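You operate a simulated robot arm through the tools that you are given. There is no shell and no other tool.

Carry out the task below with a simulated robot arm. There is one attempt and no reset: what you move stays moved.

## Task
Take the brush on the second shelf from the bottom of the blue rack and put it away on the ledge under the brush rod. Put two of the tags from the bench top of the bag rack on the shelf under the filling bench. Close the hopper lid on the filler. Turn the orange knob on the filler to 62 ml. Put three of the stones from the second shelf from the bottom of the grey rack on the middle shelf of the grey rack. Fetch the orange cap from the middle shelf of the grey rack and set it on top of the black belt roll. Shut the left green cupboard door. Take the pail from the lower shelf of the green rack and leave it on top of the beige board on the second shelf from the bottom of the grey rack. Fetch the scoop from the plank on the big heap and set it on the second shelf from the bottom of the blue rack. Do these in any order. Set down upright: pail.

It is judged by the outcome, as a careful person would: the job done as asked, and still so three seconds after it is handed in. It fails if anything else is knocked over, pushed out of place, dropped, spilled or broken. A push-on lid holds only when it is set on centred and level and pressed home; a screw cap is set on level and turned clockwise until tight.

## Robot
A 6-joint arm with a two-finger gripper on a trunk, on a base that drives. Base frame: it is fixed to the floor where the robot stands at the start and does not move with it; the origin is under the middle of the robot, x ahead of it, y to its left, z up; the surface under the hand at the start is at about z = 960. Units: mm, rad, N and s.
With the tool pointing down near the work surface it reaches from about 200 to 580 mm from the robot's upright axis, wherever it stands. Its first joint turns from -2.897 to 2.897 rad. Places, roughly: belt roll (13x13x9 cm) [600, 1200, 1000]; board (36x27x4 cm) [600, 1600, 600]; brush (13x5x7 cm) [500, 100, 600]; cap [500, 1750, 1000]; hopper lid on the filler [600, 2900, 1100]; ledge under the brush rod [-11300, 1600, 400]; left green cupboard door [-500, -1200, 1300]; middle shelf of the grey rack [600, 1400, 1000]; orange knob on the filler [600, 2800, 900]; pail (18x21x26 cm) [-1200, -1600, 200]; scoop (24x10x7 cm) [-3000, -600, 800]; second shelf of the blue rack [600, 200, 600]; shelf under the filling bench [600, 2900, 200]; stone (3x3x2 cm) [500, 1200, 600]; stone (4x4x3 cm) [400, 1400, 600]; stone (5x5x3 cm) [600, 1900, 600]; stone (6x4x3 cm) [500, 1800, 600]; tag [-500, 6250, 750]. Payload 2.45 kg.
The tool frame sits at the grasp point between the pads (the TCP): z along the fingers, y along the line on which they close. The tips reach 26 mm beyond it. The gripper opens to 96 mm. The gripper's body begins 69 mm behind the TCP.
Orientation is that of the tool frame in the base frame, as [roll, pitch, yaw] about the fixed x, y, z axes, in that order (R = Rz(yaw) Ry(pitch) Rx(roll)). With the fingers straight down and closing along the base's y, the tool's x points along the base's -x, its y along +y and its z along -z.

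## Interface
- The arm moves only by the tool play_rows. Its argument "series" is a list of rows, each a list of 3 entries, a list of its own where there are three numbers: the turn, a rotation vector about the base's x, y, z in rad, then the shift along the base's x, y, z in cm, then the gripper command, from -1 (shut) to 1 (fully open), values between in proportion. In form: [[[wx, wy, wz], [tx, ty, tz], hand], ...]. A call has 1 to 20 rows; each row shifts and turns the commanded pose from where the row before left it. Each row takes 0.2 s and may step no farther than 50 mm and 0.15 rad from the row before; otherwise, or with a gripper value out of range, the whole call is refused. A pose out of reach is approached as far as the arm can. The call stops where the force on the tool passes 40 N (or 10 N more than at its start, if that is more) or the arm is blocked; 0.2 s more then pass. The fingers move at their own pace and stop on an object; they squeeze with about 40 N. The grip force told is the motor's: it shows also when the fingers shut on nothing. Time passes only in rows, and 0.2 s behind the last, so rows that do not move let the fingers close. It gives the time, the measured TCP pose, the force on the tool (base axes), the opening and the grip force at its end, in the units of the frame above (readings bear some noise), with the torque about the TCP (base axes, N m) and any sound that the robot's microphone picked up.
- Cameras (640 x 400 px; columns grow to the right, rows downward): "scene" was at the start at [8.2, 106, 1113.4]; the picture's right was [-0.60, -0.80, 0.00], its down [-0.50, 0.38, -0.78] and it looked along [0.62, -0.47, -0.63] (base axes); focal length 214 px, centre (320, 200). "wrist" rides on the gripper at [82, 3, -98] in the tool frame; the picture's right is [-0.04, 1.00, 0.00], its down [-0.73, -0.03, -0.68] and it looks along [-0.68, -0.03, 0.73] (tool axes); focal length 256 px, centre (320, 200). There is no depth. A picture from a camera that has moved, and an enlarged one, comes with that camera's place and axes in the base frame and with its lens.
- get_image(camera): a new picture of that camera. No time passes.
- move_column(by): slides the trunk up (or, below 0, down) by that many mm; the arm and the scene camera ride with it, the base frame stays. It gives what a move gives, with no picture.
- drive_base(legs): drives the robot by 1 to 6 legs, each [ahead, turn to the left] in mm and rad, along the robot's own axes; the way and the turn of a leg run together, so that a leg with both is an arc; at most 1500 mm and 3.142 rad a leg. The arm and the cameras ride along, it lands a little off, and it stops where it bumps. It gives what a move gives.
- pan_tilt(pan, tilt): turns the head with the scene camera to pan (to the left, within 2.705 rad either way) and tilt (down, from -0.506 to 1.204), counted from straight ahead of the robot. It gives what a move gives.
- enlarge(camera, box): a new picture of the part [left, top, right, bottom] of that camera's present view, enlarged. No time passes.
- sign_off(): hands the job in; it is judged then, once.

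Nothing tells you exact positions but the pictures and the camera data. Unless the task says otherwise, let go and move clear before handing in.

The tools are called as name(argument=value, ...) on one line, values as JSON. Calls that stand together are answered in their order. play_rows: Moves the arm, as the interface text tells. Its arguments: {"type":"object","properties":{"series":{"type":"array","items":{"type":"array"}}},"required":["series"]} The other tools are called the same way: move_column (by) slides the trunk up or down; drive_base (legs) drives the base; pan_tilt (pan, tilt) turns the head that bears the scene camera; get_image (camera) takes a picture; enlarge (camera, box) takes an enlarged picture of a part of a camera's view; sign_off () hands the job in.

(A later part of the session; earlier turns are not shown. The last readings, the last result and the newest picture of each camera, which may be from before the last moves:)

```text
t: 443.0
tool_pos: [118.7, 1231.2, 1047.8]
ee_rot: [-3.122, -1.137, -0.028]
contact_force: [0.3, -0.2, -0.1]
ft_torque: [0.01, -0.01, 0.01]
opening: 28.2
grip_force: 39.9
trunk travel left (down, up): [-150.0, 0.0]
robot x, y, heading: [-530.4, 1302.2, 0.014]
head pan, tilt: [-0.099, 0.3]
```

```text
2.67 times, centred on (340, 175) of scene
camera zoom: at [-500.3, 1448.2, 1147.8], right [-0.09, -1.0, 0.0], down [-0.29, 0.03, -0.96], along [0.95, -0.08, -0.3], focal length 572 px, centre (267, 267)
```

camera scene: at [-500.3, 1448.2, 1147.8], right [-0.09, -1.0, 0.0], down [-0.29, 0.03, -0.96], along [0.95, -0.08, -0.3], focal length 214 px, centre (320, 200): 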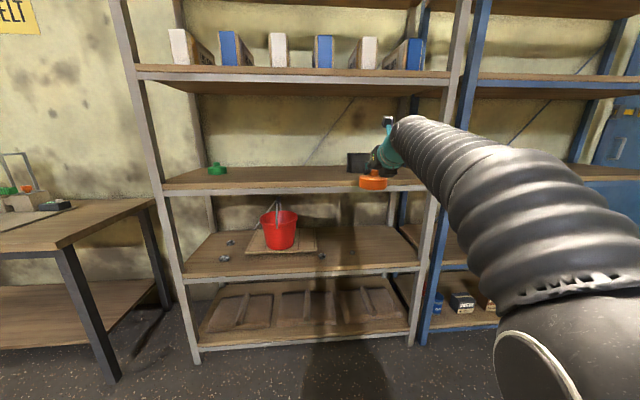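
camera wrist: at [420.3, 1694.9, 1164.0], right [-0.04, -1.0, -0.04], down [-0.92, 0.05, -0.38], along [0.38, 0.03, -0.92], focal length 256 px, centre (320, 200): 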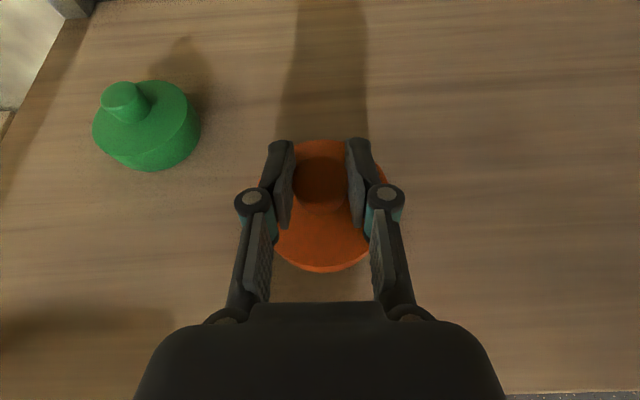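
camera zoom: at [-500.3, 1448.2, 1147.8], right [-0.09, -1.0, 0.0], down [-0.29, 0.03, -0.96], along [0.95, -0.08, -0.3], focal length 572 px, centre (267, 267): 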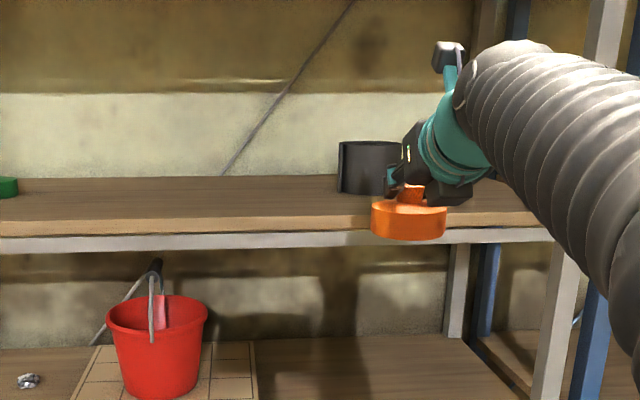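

play_rows(series=[[[0, 0, 0], [0, -2.3, 3], -1], [[0, 0, 0], [0, -2.3, 3], -1], [[0, 0, 0], [0, -2.3, 2.8], -1], [[0, 0, 0], [0, 0, 0], -1]])

drive_base(legs=[[320, -0.014]])

get_image(camera="wrist")

enlarge(camera="scene", box=[260, 80, 460, 205])

```text
t: 444.0
tool_pos: [115.9, 1161.9, 1136.4]
ee_rot: [-3.121, -1.139, -0.029]
contact_force: [-0.2, 0.0, -0.8]
ft_torque: [-0.02, 0.01, 0.0]
opening: 28.2
grip_force: 39.8
trunk travel left (down, up): [-150.0, 0.0]
robot x, y, heading: [-530.1, 1302.6, 0.014]
head pan, tilt: [-0.099, 0.3]
```

```text
t: 446.2
tool_pos: [439.0, 1156.4, 1136.4]
ee_rot: [-3.12, -1.139, -0.037]
contact_force: [-0.3, 1.0, -1.6]
ft_torque: [-0.06, 0.01, 0.04]
opening: 28.1
grip_force: 40.2
trunk travel left (down, up): [-150.0, 0.0]
robot x, y, heading: [-207.1, 1300.8, 0.004]
head pan, tilt: [-0.099, 0.3]
```

```text
taken
camera wrist: at [384.5, 1154.5, 1252.2], right [-0.04, -1.0, -0.04], down [-0.92, 0.05, -0.38], along [0.38, 0.03, -0.92], focal length 256 px, centre (320, 200)
```

wrist: 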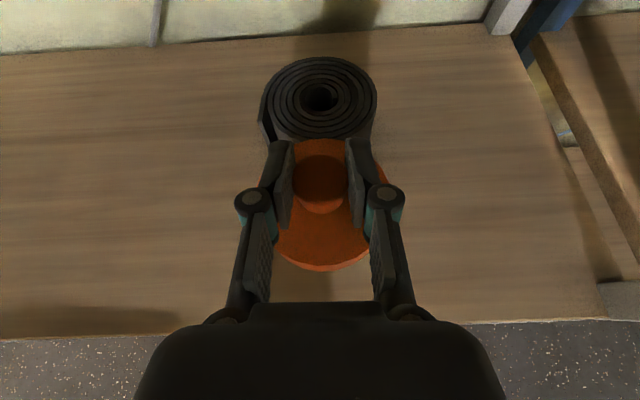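

```text
3.20 times, centred on (360, 142) of scene
camera zoom: at [-174.0, 1449.9, 1147.8], right [-0.1, -1.0, 0.0], down [-0.29, 0.03, -0.96], along [0.95, -0.09, -0.3], focal length 686 px, centre (192, 384)
```

zoom: 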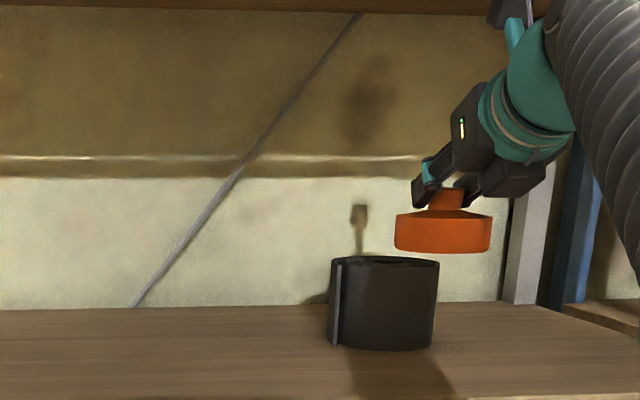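

The roll's centre is at about (580,1158), top z≈1052. Driving 134 mm forward to bring the cap over it.

drive_base(legs=[[134, 0]])

get_image(camera="wrist")

enlarge(camera="scene", box=[260, 80, 460, 205])

```text
t: 447.5
tool_pos: [573.0, 1159.0, 1135.7]
ee_rot: [-3.119, -1.139, -0.036]
contact_force: [0.3, -0.7, -0.4]
ft_torque: [0.04, 0.05, -0.04]
opening: 28.0
grip_force: 40.1
trunk travel left (down, up): [-150.0, 0.0]
robot x, y, heading: [-75.7, 1301.1, 0.005]
head pan, tilt: [-0.099, 0.3]
```

```text
taken
camera wrist: at [518.1, 1155.8, 1252.2], right [-0.04, -1.0, -0.04], down [-0.92, 0.05, -0.38], along [0.38, 0.03, -0.92], focal length 256 px, centre (320, 200)
```

wrist: 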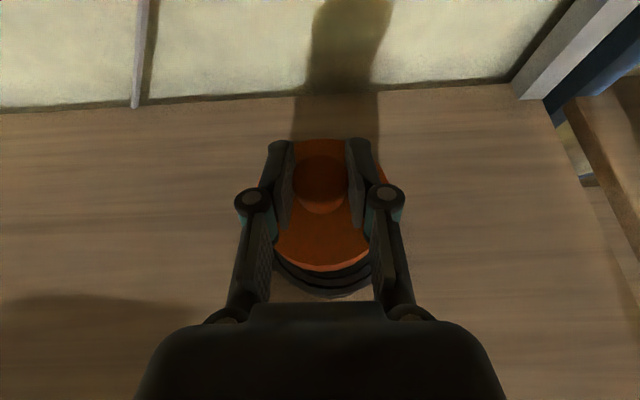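

```text
3.20 times, centred on (360, 142) of scene
camera zoom: at [-40.9, 1450.3, 1147.8], right [-0.1, -1.0, 0.0], down [-0.29, 0.03, -0.96], along [0.95, -0.09, -0.3], focal length 686 px, centre (192, 384)
```

zoom: 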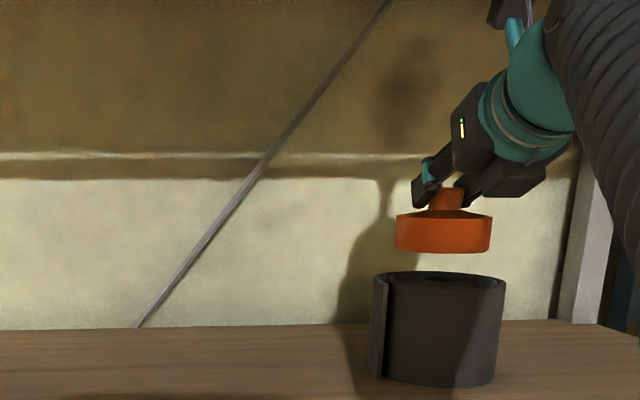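

Well centred. Lowering onto the roll.

play_rows(series=[[[0, 0, 0], [0, 0, -1], -1], [[0, 0, 0], [0, 0, -0.8], -1], [[0, 0, 0], [0, 0, -0.2], -1], [[0, 0, 0], [0, 0, 0], -1]])

play_rows(series=[[[0, 0, 0], [0, 0, -0.2], -1], [[0, 0, 0], [0, 0, -0.2], -1], [[0, 0, 0], [0, 0, 0], -1]])

enlarge(camera="scene", box=[320, 120, 440, 195])

```text
t: 448.5
tool_pos: [573.5, 1158.5, 1117.2]
ee_rot: [-3.119, -1.139, -0.039]
contact_force: [0.0, 0.1, -1.3]
ft_torque: [0.01, 0.04, -0.03]
opening: 28.1
grip_force: 39.3
trunk travel left (down, up): [-150.0, 0.0]
robot x, y, heading: [-73.8, 1305.9, 0.006]
head pan, tilt: [-0.099, 0.3]
```

```text
t: 449.3
tool_pos: [573.1, 1158.5, 1111.7]
ee_rot: [-3.12, -1.138, -0.037]
contact_force: [-0.4, -0.3, -1.4]
ft_torque: [0.0, -0.02, 0.05]
opening: 28.2
grip_force: 40.1
trunk travel left (down, up): [-150.0, 0.0]
robot x, y, heading: [-70.5, 1302.3, 0.001]
head pan, tilt: [-0.099, 0.3]
```

```text
5.33 times, centred on (380, 158) of scene
camera zoom: at [-40.9, 1450.2, 1147.8], right [-0.1, -1.0, 0.0], down [-0.29, 0.03, -0.96], along [0.95, -0.09, -0.3], focal length 1144 px, centre (0, 427)
```

zoom: 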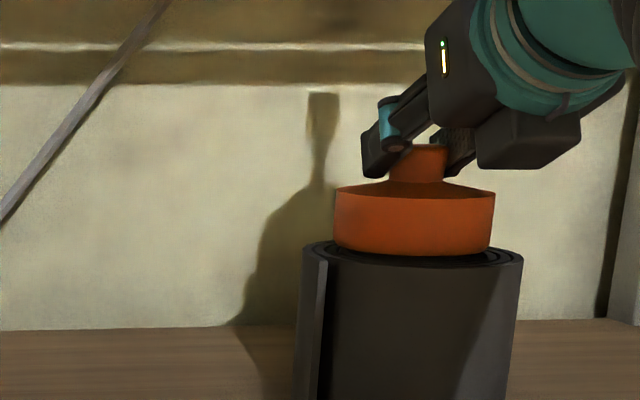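

play_rows(series=[[[0, 0, 0], [0, 0, -0.15], -1], [[0, 0, 0], [0, 0, -0.15], -1], [[0, 0, 0], [0, 0, 0], -1]])

play_rows(series=[[[0, 0, 0], [0, 0, -0.15], -1], [[0, 0, 0], [0, 0, 0], -1]])

```text
t: 450.1
tool_pos: [572.4, 1158.6, 1108.9]
ee_rot: [-3.12, -1.14, -0.036]
contact_force: [-0.5, -0.4, -1.1]
ft_torque: [-0.01, -0.02, 0.01]
opening: 27.7
grip_force: 39.8
trunk travel left (down, up): [-150.0, 0.0]
robot x, y, heading: [-75.2, 1299.7, 0.006]
head pan, tilt: [-0.099, 0.3]
```

```text
t: 450.7
tool_pos: [573.9, 1157.4, 1108.7]
ee_rot: [-3.122, -1.14, -0.037]
contact_force: [1.5, -0.7, 5.3]
ft_torque: [0.12, -0.07, -0.01]
opening: 27.9
grip_force: 40.6
trunk travel left (down, up): [-150.0, 0.0]
robot x, y, heading: [-71.6, 1303.3, 0.002]
head pan, tilt: [-0.099, 0.3]
```

Light contact (5 N). Releasing the knob and rising along the tool axis.

play_rows(series=[[[0, 0, 0], [0, 0, 0], -0.5], [[0, 0, 0], [0, 0, 0], -0.2], [[0, 0, 0], [0, 0, 0], 0.2], [[0, 0, 0], [0, 0, 0], 0.2], [[0, 0, 0], [-1, 0, 1.0], 0.2], [[0, 0, 0], [-3, 0, 1.5], 0.2], [[0, 0, 0], [-3, 0, 0.5], 0.2], [[0, 0, 0], [-3, 0, 0], 0.2]])

enlarge(camera="scene", box=[300, 100, 460, 200])

drive_base(legs=[[-600, 0]])

pan_tilt(pan=0.05, tilt=0.4)

get_image(camera="scene")

enlarge(camera="scene", box=[180, 130, 480, 320])

```text
t: 452.5
tool_pos: [474.6, 1157.3, 1137.8]
ee_rot: [-3.12, -1.135, -0.037]
contact_force: [1.2, -1.0, -0.4]
ft_torque: [-0.02, -0.01, 0.02]
opening: 57.6
grip_force: 0.1
trunk travel left (down, up): [-150.0, 0.0]
robot x, y, heading: [-75.2, 1300.3, 0.003]
head pan, tilt: [-0.099, 0.3]
```

```text
4.00 times, centred on (380, 150) of scene
camera zoom: at [-40.6, 1450.2, 1147.8], right [-0.1, -1.0, 0.0], down [-0.29, 0.03, -0.96], along [0.95, -0.09, -0.3], focal length 858 px, centre (80, 400)
```

zoom: 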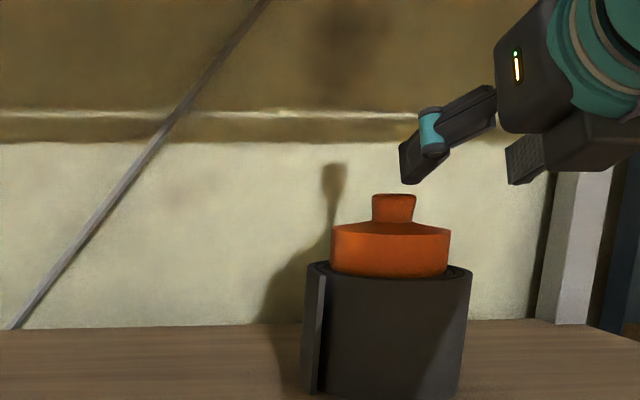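

```text
t: 455.9
tool_pos: [-125.4, 1157.1, 1136.9]
ee_rot: [-3.119, -1.139, -0.031]
contact_force: [-0.3, 0.6, -0.1]
ft_torque: [-0.03, -0.01, -0.02]
opening: 57.4
grip_force: 0.1
trunk travel left (down, up): [-150.0, 0.0]
robot x, y, heading: [-672.2, 1297.4, 0.009]
head pan, tilt: [-0.099, 0.3]
```

```text
t: 456.6
tool_pos: [-124.6, 1157.7, 1138.4]
ee_rot: [-3.12, -1.138, -0.029]
contact_force: [0.6, 0.1, 0.4]
ft_torque: [0.0, -0.01, 0.0]
opening: 57.5
grip_force: 0.0
trunk travel left (down, up): [-150.0, 0.0]
robot x, y, heading: [-672.4, 1296.9, 0.009]
head pan, tilt: [0.051, 0.4]
```

```text
taken
camera scene: at [-642.0, 1460.4, 1138.6], right [0.06, -1.0, 0.0], down [-0.39, -0.02, -0.92], along [0.92, 0.06, -0.39], focal length 214 px, centre (320, 200)
```

scene: 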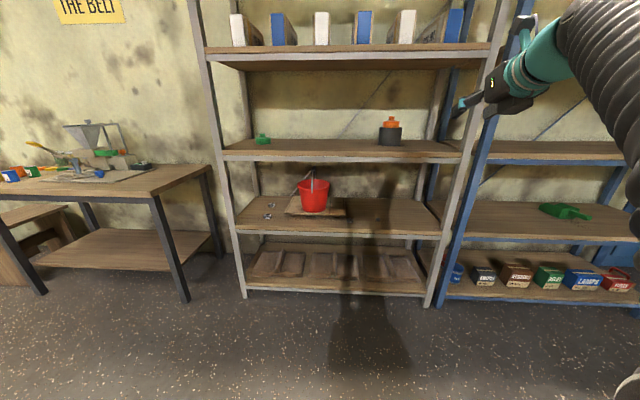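

```text
2.11 times, centred on (330, 225) of scene
camera zoom: at [-642.0, 1460.4, 1138.6], right [0.06, -1.0, 0.0], down [-0.39, -0.02, -0.92], along [0.92, 0.06, -0.39], focal length 452 px, centre (299, 147)
```

zoom: 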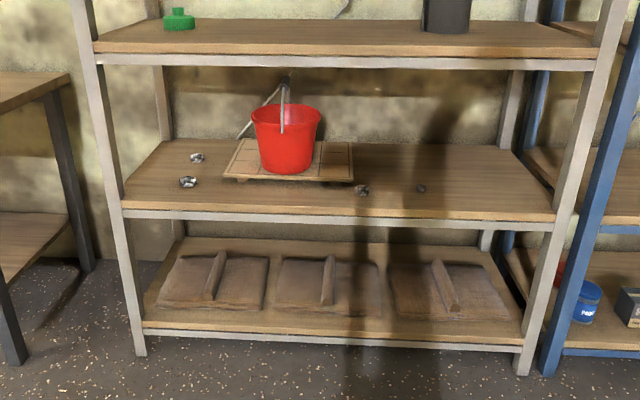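

Cap sits on the roll. Now the stones: I'll take the ones at (437,1206), (433,1834) and (599,1855). Lowering the arm to the second-shelf height first.

play_rows(series=[[[0, 0, 0], [0.6, 0.45, -4.4], 0.2], [[0, 0, 0], [0.6, 0.45, -4.4], 0.2], [[0, 0, 0], [0.6, 0.45, -4.4], 0.2], [[0, 0, 0], [0.6, 0.45, -4.4], 0.2], [[0, 0, 0], [0.6, 0.45, -4.4], 0.2], [[0, 0, 0], [0.6, 0.45, -4.4], 0.2], [[0, 0, 0], [0.6, 0.45, -4.4], 0.2], [[0, 0, 0], [0.6, 0.45, -4.4], 0.2], [[0, 0, 0], [0.6, 0.45, -4.4], 0.2], [[0, 0, 0], [0.6, 0.45, -4.4], 0.2], [[0, 0, 0], [0.6, 0.45, -4.4], 0.2], [[0, 0, 0], [0, 0, 0], 0.2]])

drive_base(legs=[[390, -0.009]])

get_image(camera="wrist")

get_image(camera="scene")

```text
t: 459.1
tool_pos: [-59.3, 1206.7, 653.3]
ee_rot: [-3.122, -1.138, -0.031]
contact_force: [-0.3, -0.4, -0.2]
ft_torque: [-0.02, -0.01, -0.02]
opening: 57.6
grip_force: 0.0
trunk travel left (down, up): [-150.0, 0.0]
robot x, y, heading: [-672.9, 1298.5, 0.009]
head pan, tilt: [0.051, 0.4]
```

```text
t: 461.6
tool_pos: [336.8, 1203.7, 652.9]
ee_rot: [-3.121, -1.137, -0.04]
contact_force: [0.1, 1.2, -0.1]
ft_torque: [0.01, 0.05, 0.02]
opening: 57.6
grip_force: 0.1
trunk travel left (down, up): [-150.0, 0.0]
robot x, y, heading: [-276.9, 1301.2, 0.001]
head pan, tilt: [0.051, 0.4]
```

```text
taken
camera wrist: at [281.6, 1201.8, 769.2], right [-0.04, -1.0, -0.04], down [-0.92, 0.05, -0.38], along [0.38, 0.03, -0.92], focal length 256 px, centre (320, 200)
```

wrist: 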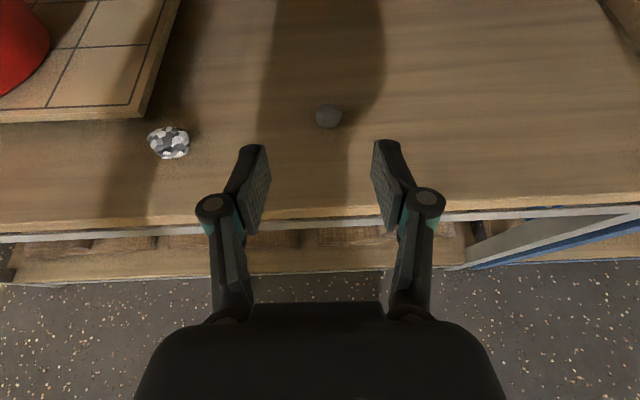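

```text
taken
camera scene: at [-243.8, 1462.6, 1138.5], right [0.05, -1.0, 0.0], down [-0.39, -0.02, -0.92], along [0.92, 0.05, -0.39], focal length 214 px, centre (320, 200)
```

scene: 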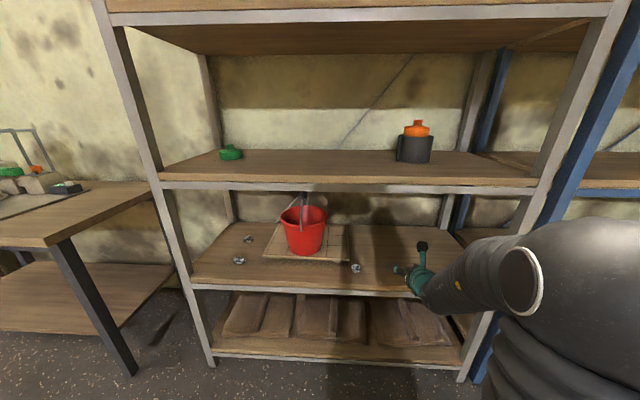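

drive_base(legs=[[70, 0]])

play_rows(series=[[[0, 0, 0], [1.0, -0.6, -2.5], 0.2], [[0, 0, 0], [1.0, 0, -2.5], 0.2], [[0, 0, 0], [0.5, 0, -1.5], 0.2], [[0, 0, 0], [0, 0, 0], 0.2]])

get_image(camera="wrist")

```text
t: 462.6
tool_pos: [406.2, 1203.9, 653.5]
ee_rot: [-3.121, -1.138, -0.039]
contact_force: [-0.1, -0.4, -0.5]
ft_torque: [-0.02, -0.05, -0.01]
opening: 57.6
grip_force: 0.0
trunk travel left (down, up): [-150.0, 0.0]
robot x, y, heading: [-204.5, 1305.1, 0.003]
head pan, tilt: [0.051, 0.4]
```

```text
t: 463.6
tool_pos: [431.3, 1198.5, 589.2]
ee_rot: [-3.121, -1.138, -0.038]
contact_force: [0.4, 0.5, 0.5]
ft_torque: [0.01, 0.01, -0.03]
opening: 57.8
grip_force: 0.0
trunk travel left (down, up): [-150.0, 0.0]
robot x, y, heading: [-206.0, 1300.6, 0.002]
head pan, tilt: [0.051, 0.4]
```

```text
taken
camera wrist: at [377.9, 1196.4, 705.0], right [-0.04, -1.0, -0.04], down [-0.92, 0.05, -0.38], along [0.38, 0.03, -0.92], focal length 256 px, centre (320, 200)
```

wrist: 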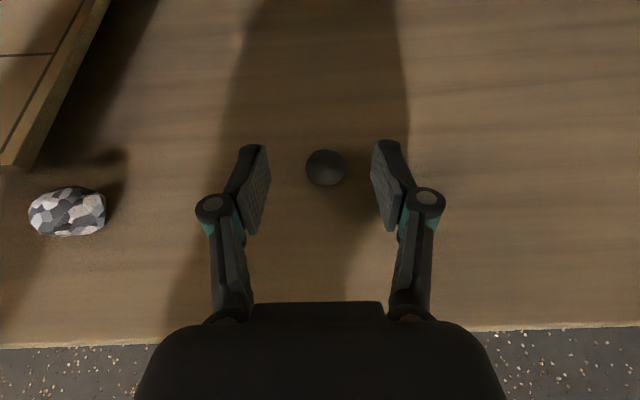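

play_rows(series=[[[0, 0, 0], [1.4, -0.1, -0.4], 0.2], [[0, 0, 0], [0, 0, -0.3], 0.2], [[0, 0, 0], [0, 0, -0.3], 0.2], [[0, 0, 0], [0, 0, 0], 0.2]])

get_image(camera="wrist")

```text
t: 464.6
tool_pos: [447.0, 1197.1, 578.0]
ee_rot: [-3.121, -1.136, -0.038]
contact_force: [-0.8, 0.2, -1.1]
ft_torque: [0.0, -0.02, 0.04]
opening: 57.5
grip_force: 0.1
trunk travel left (down, up): [-150.0, 0.0]
robot x, y, heading: [-205.4, 1299.0, 0.002]
head pan, tilt: [0.051, 0.4]
```

```text
taken
camera wrist: at [391.7, 1194.8, 694.2], right [-0.04, -1.0, -0.04], down [-0.92, 0.05, -0.38], along [0.38, 0.03, -0.92], focal length 256 px, centre (320, 200)
```

wrist: 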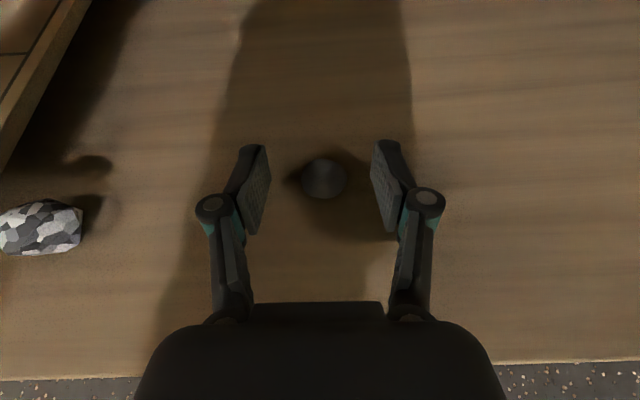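

play_rows(series=[[[0, 0, 0], [0, 0, -0.3], 0.2], [[0, 0, 0], [0, 0, -0.2], 0.2], [[0, 0, 0], [0, 0, 0], -0.1], [[0, 0, 0], [0, 0, 0], -0.5], [[0, 0, 0], [0, 0, 0], -1], [[0, 0, 0], [0, 0, 0], -1], [[0, 0, 0], [0, 0, 0], -1]])

get_image(camera="wrist")

```text
t: 466.2
tool_pos: [445.7, 1197.3, 572.9]
ee_rot: [-3.121, -1.138, -0.039]
contact_force: [0.2, -0.7, -0.5]
ft_torque: [0.04, -0.01, 0.02]
opening: 23.9
grip_force: 39.7
trunk travel left (down, up): [-150.0, 0.0]
robot x, y, heading: [-203.2, 1301.5, 0.002]
head pan, tilt: [0.051, 0.4]
```

```text
taken
camera wrist: at [391.4, 1194.5, 688.9], right [-0.04, -1.0, -0.04], down [-0.92, 0.05, -0.38], along [0.38, 0.03, -0.92], focal length 256 px, centre (320, 200)
```

wrist: 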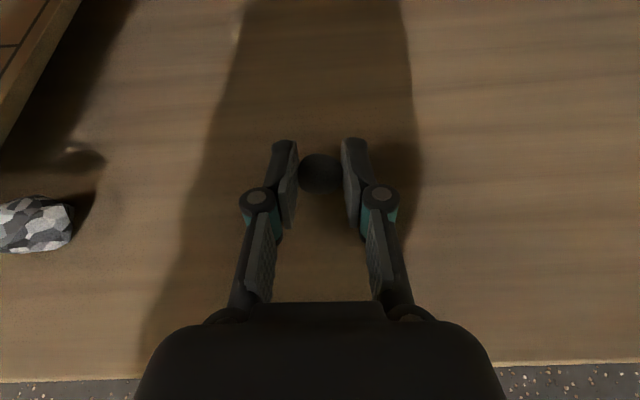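

Stone gripped. Lifting, backing out, raising to the middle shelf level.

play_rows(series=[[[0, 0, 0], [0, 0, 1.5], -1], [[0, 0, 0], [0, 0, 3], -1]])

drive_base(legs=[[-330, 0]])

play_rows(series=[[[0, 0, 0], [-0.4, 0.7, 4.2], -1], [[0, 0, 0], [-0.4, 0.7, 4.2], -1], [[0, 0, 0], [-0.4, 0.7, 4.2], -1], [[0, 0, 0], [-0.4, 0.7, 4.2], -1], [[0, 0, 0], [-0.4, 0.7, 4.2], -1], [[0, 0, 0], [-0.4, 0.7, 4.2], -1], [[0, 0, 0], [-0.4, 0.7, 4.2], -1], [[0, 0, 0], [-0.4, 0.7, 4.2], -1], [[0, 0, 0], [-0.4, 0.7, 4.2], -1], [[0, 0, 0], [-0.4, 0.7, 4.2], -1], [[0, 0, 0], [0, 0, 0], -1]])

drive_base(legs=[[350, 0]])

get_image(camera="wrist")

```text
t: 466.9
tool_pos: [446.4, 1197.5, 617.0]
ee_rot: [-3.121, -1.137, -0.039]
contact_force: [-0.5, -0.1, 0.1]
ft_torque: [-0.01, -0.02, 0.02]
opening: 24.1
grip_force: 40.0
trunk travel left (down, up): [-150.0, 0.0]
robot x, y, heading: [-205.1, 1299.7, 0.006]
head pan, tilt: [0.051, 0.4]
```

```text
t: 469.0
tool_pos: [121.1, 1198.6, 616.7]
ee_rot: [-3.122, -1.139, -0.035]
contact_force: [-0.5, -0.7, -0.6]
ft_torque: [-0.01, -0.02, 0.01]
opening: 23.9
grip_force: 40.0
trunk travel left (down, up): [-150.0, 0.0]
robot x, y, heading: [-536.6, 1294.6, 0.003]
head pan, tilt: [0.051, 0.4]
```

```text
t: 471.4
tool_pos: [79.3, 1265.6, 1034.5]
ee_rot: [-3.121, -1.139, -0.032]
contact_force: [-1.1, -0.6, -0.4]
ft_torque: [-0.02, 0.01, 0.02]
opening: 24.3
grip_force: 39.8
trunk travel left (down, up): [-150.0, 0.0]
robot x, y, heading: [-536.2, 1300.4, 0.005]
head pan, tilt: [0.051, 0.4]
```

```text
t: 473.7
tool_pos: [433.3, 1269.0, 1036.1]
ee_rot: [-3.12, -1.138, -0.029]
contact_force: [0.2, -0.5, -0.2]
ft_torque: [0.01, 0.0, -0.01]
opening: 24.2
grip_force: 40.0
trunk travel left (down, up): [-150.0, 0.0]
robot x, y, heading: [-180.5, 1305.2, 0.015]
head pan, tilt: [0.051, 0.4]
```

```text
taken
camera wrist: at [378.4, 1267.4, 1150.9], right [-0.03, -1.0, -0.05], down [-0.92, 0.04, -0.38], along [0.38, 0.03, -0.92], focal length 256 px, centre (320, 200)
```

wrist: 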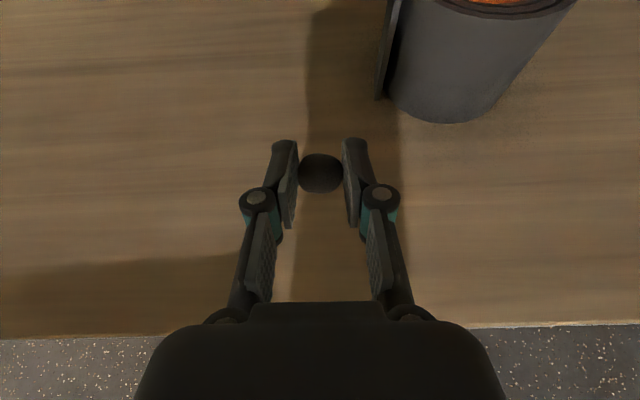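

play_rows(series=[[[0, 0, 0], [0, 0, -2.5], -1], [[0, 0, 0], [0, 0, -1.8], -1], [[0, 0, 0], [0, 0, -0.4], -1], [[0, 0, 0], [0, 0, 0], -1]])

play_rows(series=[[[0, 0, 0], [0, 0, -0.2], -1], [[0, 0, 0], [0, 0, -0.2], -1], [[0, 0, 0], [0, 0, -0.1], -1], [[0, 0, 0], [0, 0, 0], -1]])

```text
t: 474.7
tool_pos: [433.8, 1270.0, 987.0]
ee_rot: [-3.119, -1.137, -0.03]
contact_force: [0.4, 0.8, -0.5]
ft_torque: [0.0, 0.0, 0.02]
opening: 24.4
grip_force: 40.4
trunk travel left (down, up): [-150.0, 0.0]
robot x, y, heading: [-177.3, 1300.6, 0.005]
head pan, tilt: [0.051, 0.4]
```

```text
t: 475.7
tool_pos: [433.0, 1272.1, 983.8]
ee_rot: [-3.12, -1.138, -0.029]
contact_force: [0.4, 0.0, 1.2]
ft_torque: [-0.02, -0.04, 0.0]
opening: 24.3
grip_force: 39.4
trunk travel left (down, up): [-150.0, 0.0]
robot x, y, heading: [-180.4, 1301.8, 0.012]
head pan, tilt: [0.051, 0.4]
```

play_rows(series=[[[0, 0, 0], [0, 0, -0.2], -1], [[0, 0, 0], [0, 0, 0], -1]])

```text
t: 476.3
tool_pos: [433.5, 1271.6, 982.1]
ee_rot: [-3.119, -1.141, -0.03]
contact_force: [0.4, -0.4, 10.2]
ft_torque: [-0.06, -0.2, 0.01]
opening: 24.2
grip_force: 40.2
trunk travel left (down, up): [-150.0, 0.0]
robot x, y, heading: [-179.6, 1303.5, 0.011]
head pan, tilt: [0.051, 0.4]
```

play_rows(series=[[[0, 0, 0], [0, 0, 0.1], -0.6], [[0, 0, 0], [0, 0, 0], -0.2], [[0, 0, 0], [0, 0, 0], 0.1], [[0, 0, 0], [0, 0, 0], 0.1], [[0, 0, 0], [0, 0, 2], 0.1], [[0, 0, 0], [0, 0, 4], 0.1]])

get_image(camera="wrist")

```text
t: 477.7
tool_pos: [433.2, 1270.1, 1042.9]
ee_rot: [-3.12, -1.137, -0.028]
contact_force: [0.5, 0.3, 0.4]
ft_torque: [0.04, -0.03, -0.01]
opening: 53.0
grip_force: 0.1
trunk travel left (down, up): [-150.0, 0.0]
robot x, y, heading: [-178.5, 1302.0, 0.008]
head pan, tilt: [0.051, 0.4]
```

```text
taken
camera wrist: at [378.3, 1267.2, 1159.5], right [-0.03, -1.0, -0.04], down [-0.92, 0.04, -0.38], along [0.38, 0.03, -0.92], focal length 256 px, centre (320, 200)
```

wrist: 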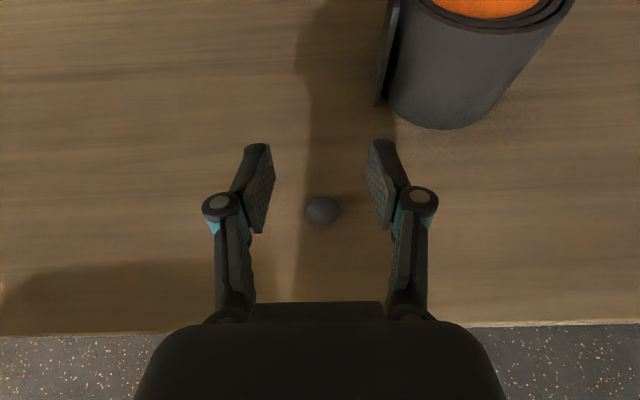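

First stone placed. Backing out, moving left along the rack for the next two stones.

drive_base(legs=[[-800, 0], [0, 1.0], [750, 0], [0, -1.0]])

play_rows(series=[[[0, 0, 0], [0.4, -0.6, -3.9], 0.3], [[0, 0, 0], [0.4, -0.6, -3.9], 0.3], [[0, 0, 0], [0.4, -0.6, -3.9], 0.3], [[0, 0, 0], [0.4, -0.6, -3.9], 0.3], [[0, 0, 0], [0.4, -0.6, -3.9], 0.3], [[0, 0, 0], [0.4, -0.6, -3.9], 0.3], [[0, 0, 0], [0.4, -0.6, -3.9], 0.3], [[0, 0, 0], [0.4, -0.6, -3.9], 0.3], [[0, 0, 0], [0.4, -0.6, -3.9], 0.3], [[0, 0, 0], [0.4, -0.6, -3.9], 0.3], [[0, 0, 0], [0, 0, 0], 0.3]])

get_image(camera="scene")

enlarge(camera="scene", box=[260, 150, 420, 260])

```text
t: 490.8
tool_pos: [39.6, 1915.5, 1043.8]
ee_rot: [-3.12, -1.136, -0.018]
contact_force: [1.1, -0.2, 0.1]
ft_torque: [-0.01, 0.01, -0.04]
opening: 52.7
grip_force: 0.2
trunk travel left (down, up): [-150.0, 0.0]
robot x, y, heading: [-576.7, 1935.9, 0.021]
head pan, tilt: [0.051, 0.4]
```

```text
t: 493.2
tool_pos: [78.4, 1853.6, 653.2]
ee_rot: [-3.12, -1.137, -0.018]
contact_force: [0.3, -0.8, -0.7]
ft_torque: [-0.02, 0.0, 0.01]
opening: 62.5
grip_force: 0.0
trunk travel left (down, up): [-150.0, 0.0]
robot x, y, heading: [-575.5, 1940.5, 0.021]
head pan, tilt: [0.051, 0.4]
```

```text
taken
camera scene: at [-544.5, 2102.3, 1138.5], right [0.07, -1.0, 0.0], down [-0.39, -0.03, -0.92], along [0.92, 0.06, -0.39], focal length 214 px, centre (320, 200)
```

scene: 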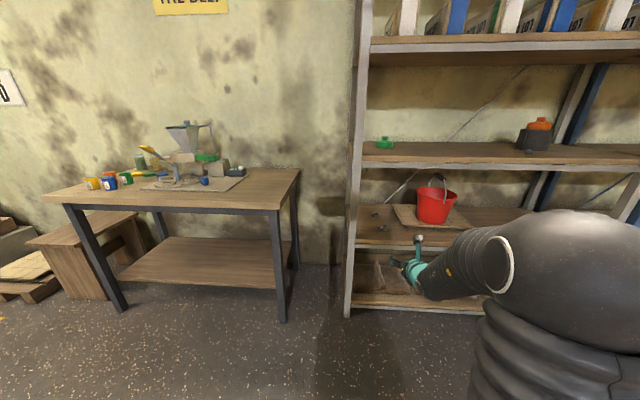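

```text
3.64 times, centred on (340, 205) of scene
camera zoom: at [-544.5, 2102.3, 1138.5], right [0.07, -1.0, 0.0], down [-0.39, -0.03, -0.92], along [0.92, 0.06, -0.39], focal length 780 px, centre (247, 182)
```

zoom: 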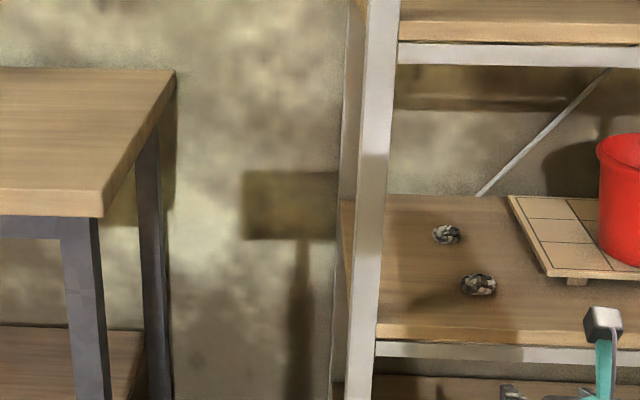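

drive_base(legs=[[0, -0.021], [300, 0]])

get_image(camera="wrist")

```text
t: 495.6
tool_pos: [374.8, 1841.2, 653.4]
ee_rot: [-3.12, -1.139, -0.036]
contact_force: [0.0, 0.0, -0.6]
ft_torque: [0.01, 0.0, 0.01]
opening: 62.4
grip_force: 0.1
trunk travel left (down, up): [-150.0, 0.0]
robot x, y, heading: [-271.9, 1937.4, -0.002]
head pan, tilt: [0.051, 0.4]
```

```text
taken
camera wrist: at [320.4, 1839.0, 769.9], right [-0.03, -1.0, -0.05], down [-0.92, 0.05, -0.38], along [0.38, 0.03, -0.92], focal length 256 px, centre (320, 200)
```

wrist: 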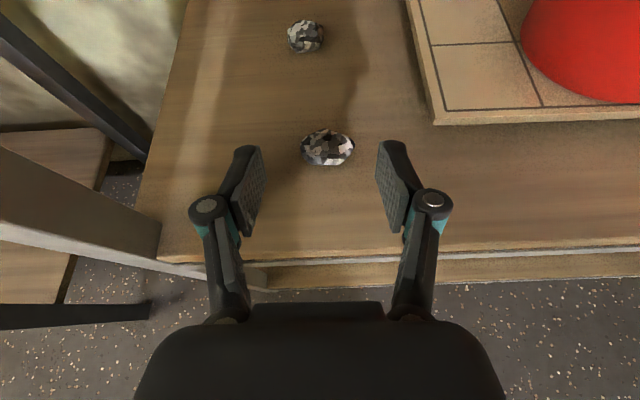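

drive_base(legs=[[62, 0]])

play_rows(series=[[[0, 0, 0], [0, -0.5, -2.5], 1], [[0, 0, 0], [0, 0, -2.5], 1], [[0, 0, 0], [0.3, 0, -1.8], 1], [[0, 0, 0], [0, 0, 0], 1]])

get_image(camera="wrist")

```text
t: 496.5
tool_pos: [436.6, 1842.6, 654.2]
ee_rot: [-3.121, -1.138, -0.034]
contact_force: [0.2, -0.2, 0.5]
ft_torque: [0.01, 0.01, 0.01]
opening: 62.0
grip_force: 0.2
trunk travel left (down, up): [-150.0, 0.0]
robot x, y, heading: [-211.0, 1940.2, 0.0]
head pan, tilt: [0.051, 0.4]
```

```text
t: 497.5
tool_pos: [440.4, 1838.7, 585.3]
ee_rot: [-3.122, -1.138, -0.035]
contact_force: [-0.6, -0.2, 0.5]
ft_torque: [0.04, -0.02, -0.02]
opening: 96.0
grip_force: 0.0
trunk travel left (down, up): [-150.0, 0.0]
robot x, y, heading: [-208.2, 1938.8, 0.003]
head pan, tilt: [0.051, 0.4]
```

```text
taken
camera wrist: at [385.0, 1835.5, 701.9], right [-0.03, -1.0, -0.05], down [-0.92, 0.05, -0.38], along [0.38, 0.03, -0.92], focal length 256 px, centre (320, 200)
```

wrist: 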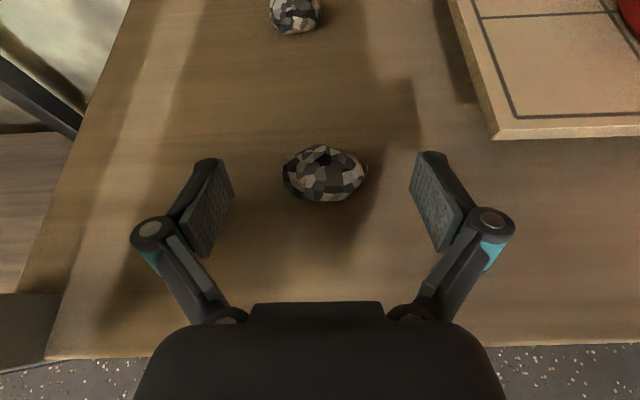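

play_rows(series=[[[0, 0, 0], [0.7, -0.1, -0.6], 1], [[0, 0, 0], [0, 0, -0.5], 1], [[0, 0, 0], [0, 0, 0], 0.5], [[0, 0, 0], [0, 0, 0], 0.1], [[0, 0, 0], [0, 0, 0], -0.4], [[0, 0, 0], [0, 0, 0], -1], [[0, 0, 0], [0, 0, 0], -1], [[0, 0, 0], [0, 0, 0], -1]])

get_image(camera="wrist")

```text
t: 499.3
tool_pos: [447.0, 1836.7, 575.2]
ee_rot: [-3.119, -1.14, -0.036]
contact_force: [-1.5, -1.4, 1.1]
ft_torque: [-0.01, -0.04, -0.01]
opening: 52.3
grip_force: 39.9
trunk travel left (down, up): [-150.0, 0.0]
robot x, y, heading: [-211.0, 1938.2, 0.004]
head pan, tilt: [0.051, 0.4]
```

```text
taken
camera wrist: at [392.2, 1834.9, 691.1], right [-0.03, -1.0, -0.05], down [-0.92, 0.05, -0.38], along [0.38, 0.03, -0.92], focal length 256 px, centre (320, 200)
```

wrist: 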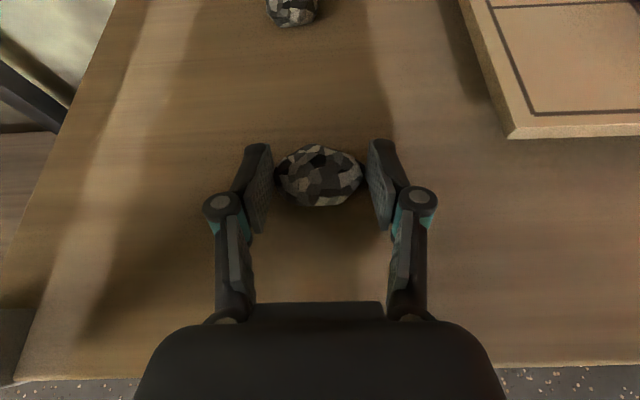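

play_rows(series=[[[0, 0, 0], [0, 0, 1.5], -1], [[0, 0, 0], [0, 0, 3], -1]])

drive_base(legs=[[-330, 0]])

play_rows(series=[[[0, 0, 0], [-0.4, -0.8, 4.2], -1], [[0, 0, 0], [-0.4, -0.8, 4.2], -1], [[0, 0, 0], [-0.4, -0.8, 4.2], -1], [[0, 0, 0], [-0.4, -0.8, 4.2], -1], [[0, 0, 0], [-0.4, -0.8, 4.2], -1], [[0, 0, 0], [-0.4, -0.8, 4.2], -1], [[0, 0, 0], [-0.4, -0.8, 4.2], -1], [[0, 0, 0], [-0.4, -0.8, 4.2], -1], [[0, 0, 0], [-0.4, -0.8, 4.2], -1], [[0, 0, 0], [-0.4, -0.8, 4.2], -1], [[0, 0, 0], [0, 0, 0], -1]])

drive_base(legs=[[350, 0]])

get_image(camera="wrist")

```text
t: 499.9
tool_pos: [447.6, 1836.5, 617.0]
ee_rot: [-3.119, -1.138, -0.035]
contact_force: [1.4, -0.3, -0.9]
ft_torque: [0.0, -0.04, -0.03]
opening: 52.3
grip_force: 39.6
trunk travel left (down, up): [-150.0, 0.0]
robot x, y, heading: [-209.9, 1939.8, 0.001]
head pan, tilt: [0.051, 0.4]
```

```text
t: 502.1
tool_pos: [112.6, 1833.9, 618.5]
ee_rot: [-3.121, -1.138, -0.038]
contact_force: [-0.3, -0.5, -1.7]
ft_torque: [0.0, 0.01, 0.0]
opening: 52.2
grip_force: 40.1
trunk travel left (down, up): [-150.0, 0.0]
robot x, y, heading: [-544.6, 1939.0, -0.003]
head pan, tilt: [0.051, 0.4]
```

```text
t: 504.5
tool_pos: [73.1, 1752.2, 1036.8]
ee_rot: [-3.121, -1.136, -0.039]
contact_force: [-0.1, 0.4, -0.8]
ft_torque: [-0.02, 0.03, -0.03]
opening: 52.6
grip_force: 40.2
trunk travel left (down, up): [-150.0, 0.0]
robot x, y, heading: [-544.9, 1940.0, -0.005]
head pan, tilt: [0.051, 0.4]
```

```text
t: 506.8
tool_pos: [420.9, 1752.2, 1036.3]
ee_rot: [-3.121, -1.138, -0.04]
contact_force: [-0.4, 0.8, -1.4]
ft_torque: [-0.04, 0.01, -0.04]
opening: 52.1
grip_force: 40.6
trunk travel left (down, up): [-150.0, 0.0]
robot x, y, heading: [-199.0, 1938.9, -0.003]
head pan, tilt: [0.051, 0.4]
```

```text
taken
camera wrist: at [365.4, 1748.5, 1153.0], right [-0.04, -1.0, -0.05], down [-0.92, 0.05, -0.38], along [0.38, 0.03, -0.92], focal length 256 px, centre (320, 200)
```

wrist: 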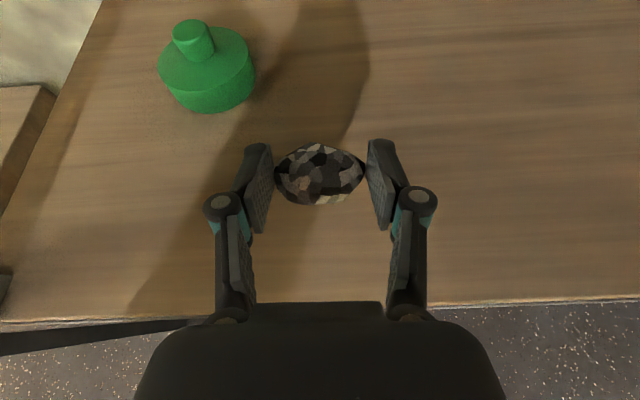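

play_rows(series=[[[0, 0, 0], [0, 0, -2.5], -1], [[0, 0, 0], [0, 0, -1.8], -1], [[0, 0, 0], [0, 0, -0.3], -1], [[0, 0, 0], [0, 0, 0], -1]])

play_rows(series=[[[0, 0, 0], [0, 0, -0.2], -1], [[0, 0, 0], [0, 0, -0.2], -1], [[0, 0, 0], [0, 0, 0], -1]])

```text
t: 507.8
tool_pos: [420.2, 1751.7, 989.6]
ee_rot: [-3.12, -1.137, -0.038]
contact_force: [-0.5, 0.0, -1.4]
ft_torque: [-0.01, 0.03, -0.01]
opening: 52.1
grip_force: 39.9
trunk travel left (down, up): [-150.0, 0.0]
robot x, y, heading: [-199.4, 1938.9, -0.001]
head pan, tilt: [0.051, 0.4]
```

```text
t: 508.6
tool_pos: [419.7, 1751.5, 985.4]
ee_rot: [-3.121, -1.137, -0.041]
contact_force: [1.1, 0.3, -1.5]
ft_torque: [-0.03, 0.01, -0.02]
opening: 52.0
grip_force: 40.2
trunk travel left (down, up): [-150.0, 0.0]
robot x, y, heading: [-197.6, 1938.6, -0.004]
head pan, tilt: [0.051, 0.4]
```

play_rows(series=[[[0, 0, 0], [0, 0, -0.2], -1], [[0, 0, 0], [0, 0, -0.15], -1], [[0, 0, 0], [0, 0, 0], -1]])

```text
t: 509.4
tool_pos: [419.8, 1751.6, 985.9]
ee_rot: [-3.121, -1.143, -0.036]
contact_force: [4.2, 0.7, 11.4]
ft_torque: [-0.22, -0.18, 0.06]
opening: 52.3
grip_force: 40.2
trunk travel left (down, up): [-150.0, 0.0]
robot x, y, heading: [-198.5, 1935.9, -0.004]
head pan, tilt: [0.051, 0.4]
```

play_rows(series=[[[0, 0, 0], [0, 0, 0.15], -0.2], [[0, 0, 0], [0, 0, 0], 0.3], [[0, 0, 0], [0, 0, 0], 0.6], [[0, 0, 0], [0, 0, 0], 0.6], [[0, 0, 0], [0, 0, 2], 0.6], [[0, 0, 0], [0, 0, 4], 0.6]])

get_image(camera="wrist")

drive_base(legs=[[-340, 0]])

play_rows(series=[[[0, 0, 0], [0.5, 1.0, -4.0], 0.9], [[0, 0, 0], [0.5, 1.0, -4.0], 0.9], [[0, 0, 0], [0.5, 1.0, -4.0], 0.9], [[0, 0, 0], [0.5, 1.0, -4.0], 0.9], [[0, 0, 0], [0.5, 1.0, -4.0], 0.9], [[0, 0, 0], [0.5, 1.0, -4.0], 0.9], [[0, 0, 0], [0.5, 1.0, -4.0], 0.9], [[0, 0, 0], [0.5, 1.0, -4.0], 0.9], [[0, 0, 0], [0.5, 1.0, -4.0], 0.9], [[0, 0, 0], [0.5, 1.0, -3.0], 0.9], [[0, 0, 0], [0, 0, 0], 0.9]])

```text
t: 510.8
tool_pos: [421.4, 1753.3, 1043.9]
ee_rot: [-3.119, -1.138, -0.038]
contact_force: [0.2, -0.2, -0.8]
ft_torque: [0.0, 0.02, -0.02]
opening: 76.8
grip_force: 0.1
trunk travel left (down, up): [-150.0, 0.0]
robot x, y, heading: [-197.4, 1939.2, -0.003]
head pan, tilt: [0.051, 0.4]
```

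```text
taken
camera wrist: at [366.0, 1750.5, 1160.8], right [-0.04, -1.0, -0.04], down [-0.92, 0.05, -0.38], along [0.38, 0.03, -0.92], focal length 256 px, centre (320, 200)
```

wrist: 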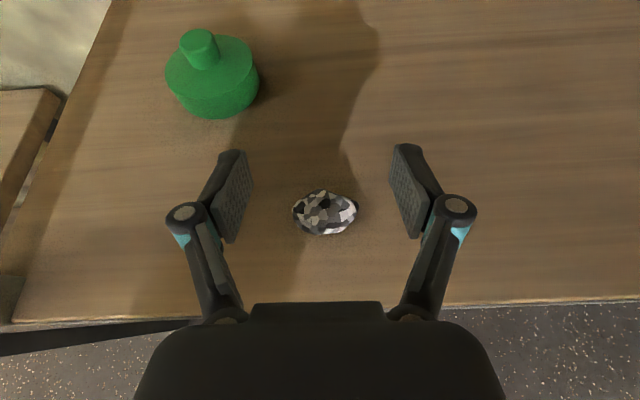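

```text
t: 513.0
tool_pos: [81.4, 1752.4, 1045.2]
ee_rot: [-3.12, -1.139, -0.043]
contact_force: [-0.2, -0.1, 0.7]
ft_torque: [0.03, 0.02, 0.01]
opening: 77.1
grip_force: 0.0
trunk travel left (down, up): [-150.0, 0.0]
robot x, y, heading: [-538.3, 1940.9, -0.005]
head pan, tilt: [0.051, 0.4]
```

```text
t: 515.4
tool_pos: [130.1, 1853.1, 655.5]
ee_rot: [-3.121, -1.137, -0.042]
contact_force: [0.2, -0.4, -0.1]
ft_torque: [-0.03, -0.01, 0.0]
opening: 91.1
grip_force: 0.1
trunk travel left (down, up): [-150.0, 0.0]
robot x, y, heading: [-534.7, 1935.3, -0.004]
head pan, tilt: [0.051, 0.4]
```

Second stone placed. Now the third at about (616,1856).

drive_base(legs=[[385, 0]])

get_image(camera="wrist")

```text
t: 517.8
tool_pos: [512.1, 1844.8, 656.0]
ee_rot: [-3.121, -1.138, -0.048]
contact_force: [0.2, -0.8, -0.4]
ft_torque: [0.01, -0.02, 0.0]
opening: 91.2
grip_force: 0.1
trunk travel left (down, up): [-150.0, 0.0]
robot x, y, heading: [-153.8, 1940.9, -0.012]
head pan, tilt: [0.051, 0.4]
```

```text
taken
camera wrist: at [456.8, 1843.1, 771.8], right [-0.05, -1.0, -0.05], down [-0.92, 0.06, -0.38], along [0.38, 0.02, -0.92], focal length 256 px, centre (320, 200)
```

wrist: 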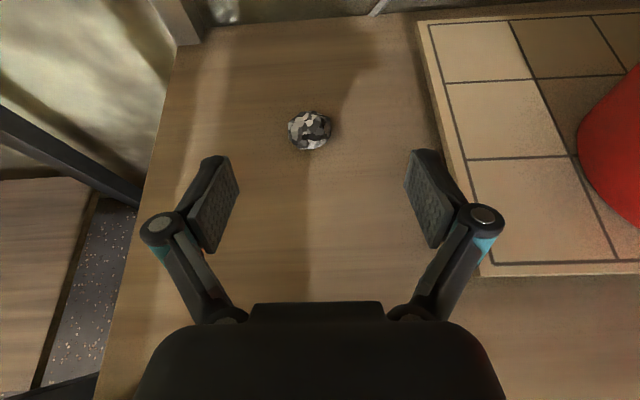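

drive_base(legs=[[78, 0.01]])

play_rows(series=[[[0, 0, 0], [0.5, 0.9, -2.5], 0.9], [[0, 0, 0], [0.5, 0, -2.5], 0.9], [[0, 0, 0], [0, 0, -2.0], 0.9], [[0, 0, 0], [0, 0, 0], 0.9]])

get_image(camera="wrist")

```text
t: 518.9
tool_pos: [590.6, 1851.5, 655.4]
ee_rot: [-3.119, -1.139, -0.04]
contact_force: [-0.5, -0.3, -0.3]
ft_torque: [0.01, -0.03, 0.01]
opening: 91.0
grip_force: 0.1
trunk travel left (down, up): [-150.0, 0.0]
robot x, y, heading: [-74.5, 1936.6, -0.006]
head pan, tilt: [0.051, 0.4]
```

```text
t: 519.9
tool_pos: [600.2, 1859.2, 586.7]
ee_rot: [-3.113, -1.138, -0.038]
contact_force: [0.3, -0.4, 0.2]
ft_torque: [-0.04, 0.01, -0.01]
opening: 91.4
grip_force: 0.0
trunk travel left (down, up): [-150.0, 0.0]
robot x, y, heading: [-77.0, 1937.0, -0.004]
head pan, tilt: [0.051, 0.4]
```

```text
taken
camera wrist: at [545.3, 1855.3, 703.5], right [-0.03, -1.0, -0.05], down [-0.92, 0.04, -0.38], along [0.38, 0.03, -0.92], focal length 256 px, centre (320, 200)
```

wrist: 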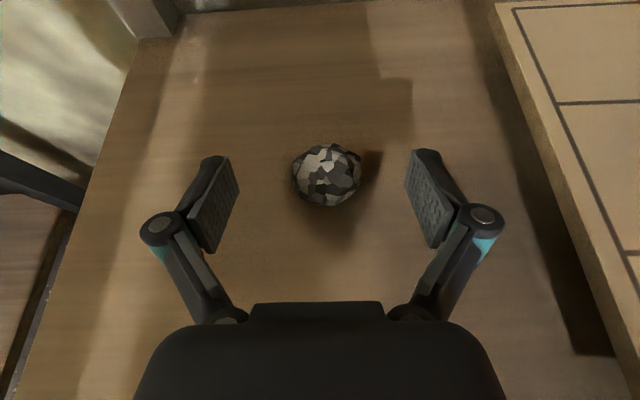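

play_rows(series=[[[0, 0, 0], [0.6, -0.2, -0.6], 0.9], [[0, 0, 0], [0, 0, -0.6], 0.9], [[0, 0, 0], [0, 0, 0], 0.4], [[0, 0, 0], [0, 0, 0], 0.0], [[0, 0, 0], [0, 0, 0], -0.4], [[0, 0, 0], [0, 0, 0], -1], [[0, 0, 0], [0, 0, 0], -1], [[0, 0, 0], [0, 0, 0], -1], [[0, 0, 0], [0, 0, 1.5], -1], [[0, 0, 0], [0, 0, 3], -1]])

get_image(camera="wrist")

```text
t: 522.0
tool_pos: [608.9, 1859.9, 618.5]
ee_rot: [-3.12, -1.138, -0.04]
contact_force: [-0.2, 0.5, -1.0]
ft_torque: [-0.01, -0.01, 0.01]
opening: 43.2
grip_force: 39.5
trunk travel left (down, up): [-150.0, 0.0]
robot x, y, heading: [-75.0, 1931.2, -0.004]
head pan, tilt: [0.051, 0.4]
```

```text
taken
camera wrist: at [552.6, 1857.7, 734.4], right [-0.04, -1.0, -0.05], down [-0.92, 0.05, -0.38], along [0.38, 0.03, -0.92], focal length 256 px, centre (320, 200)
```

wrist: 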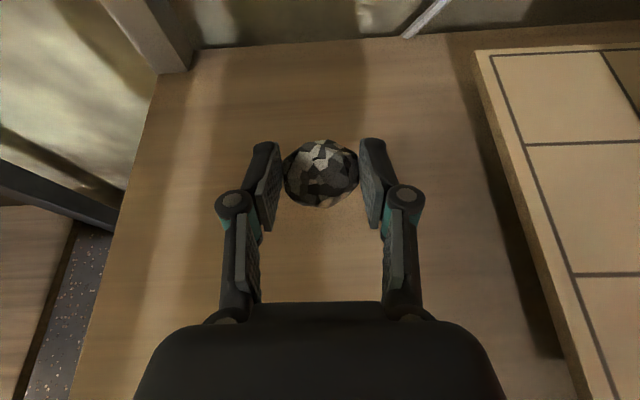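

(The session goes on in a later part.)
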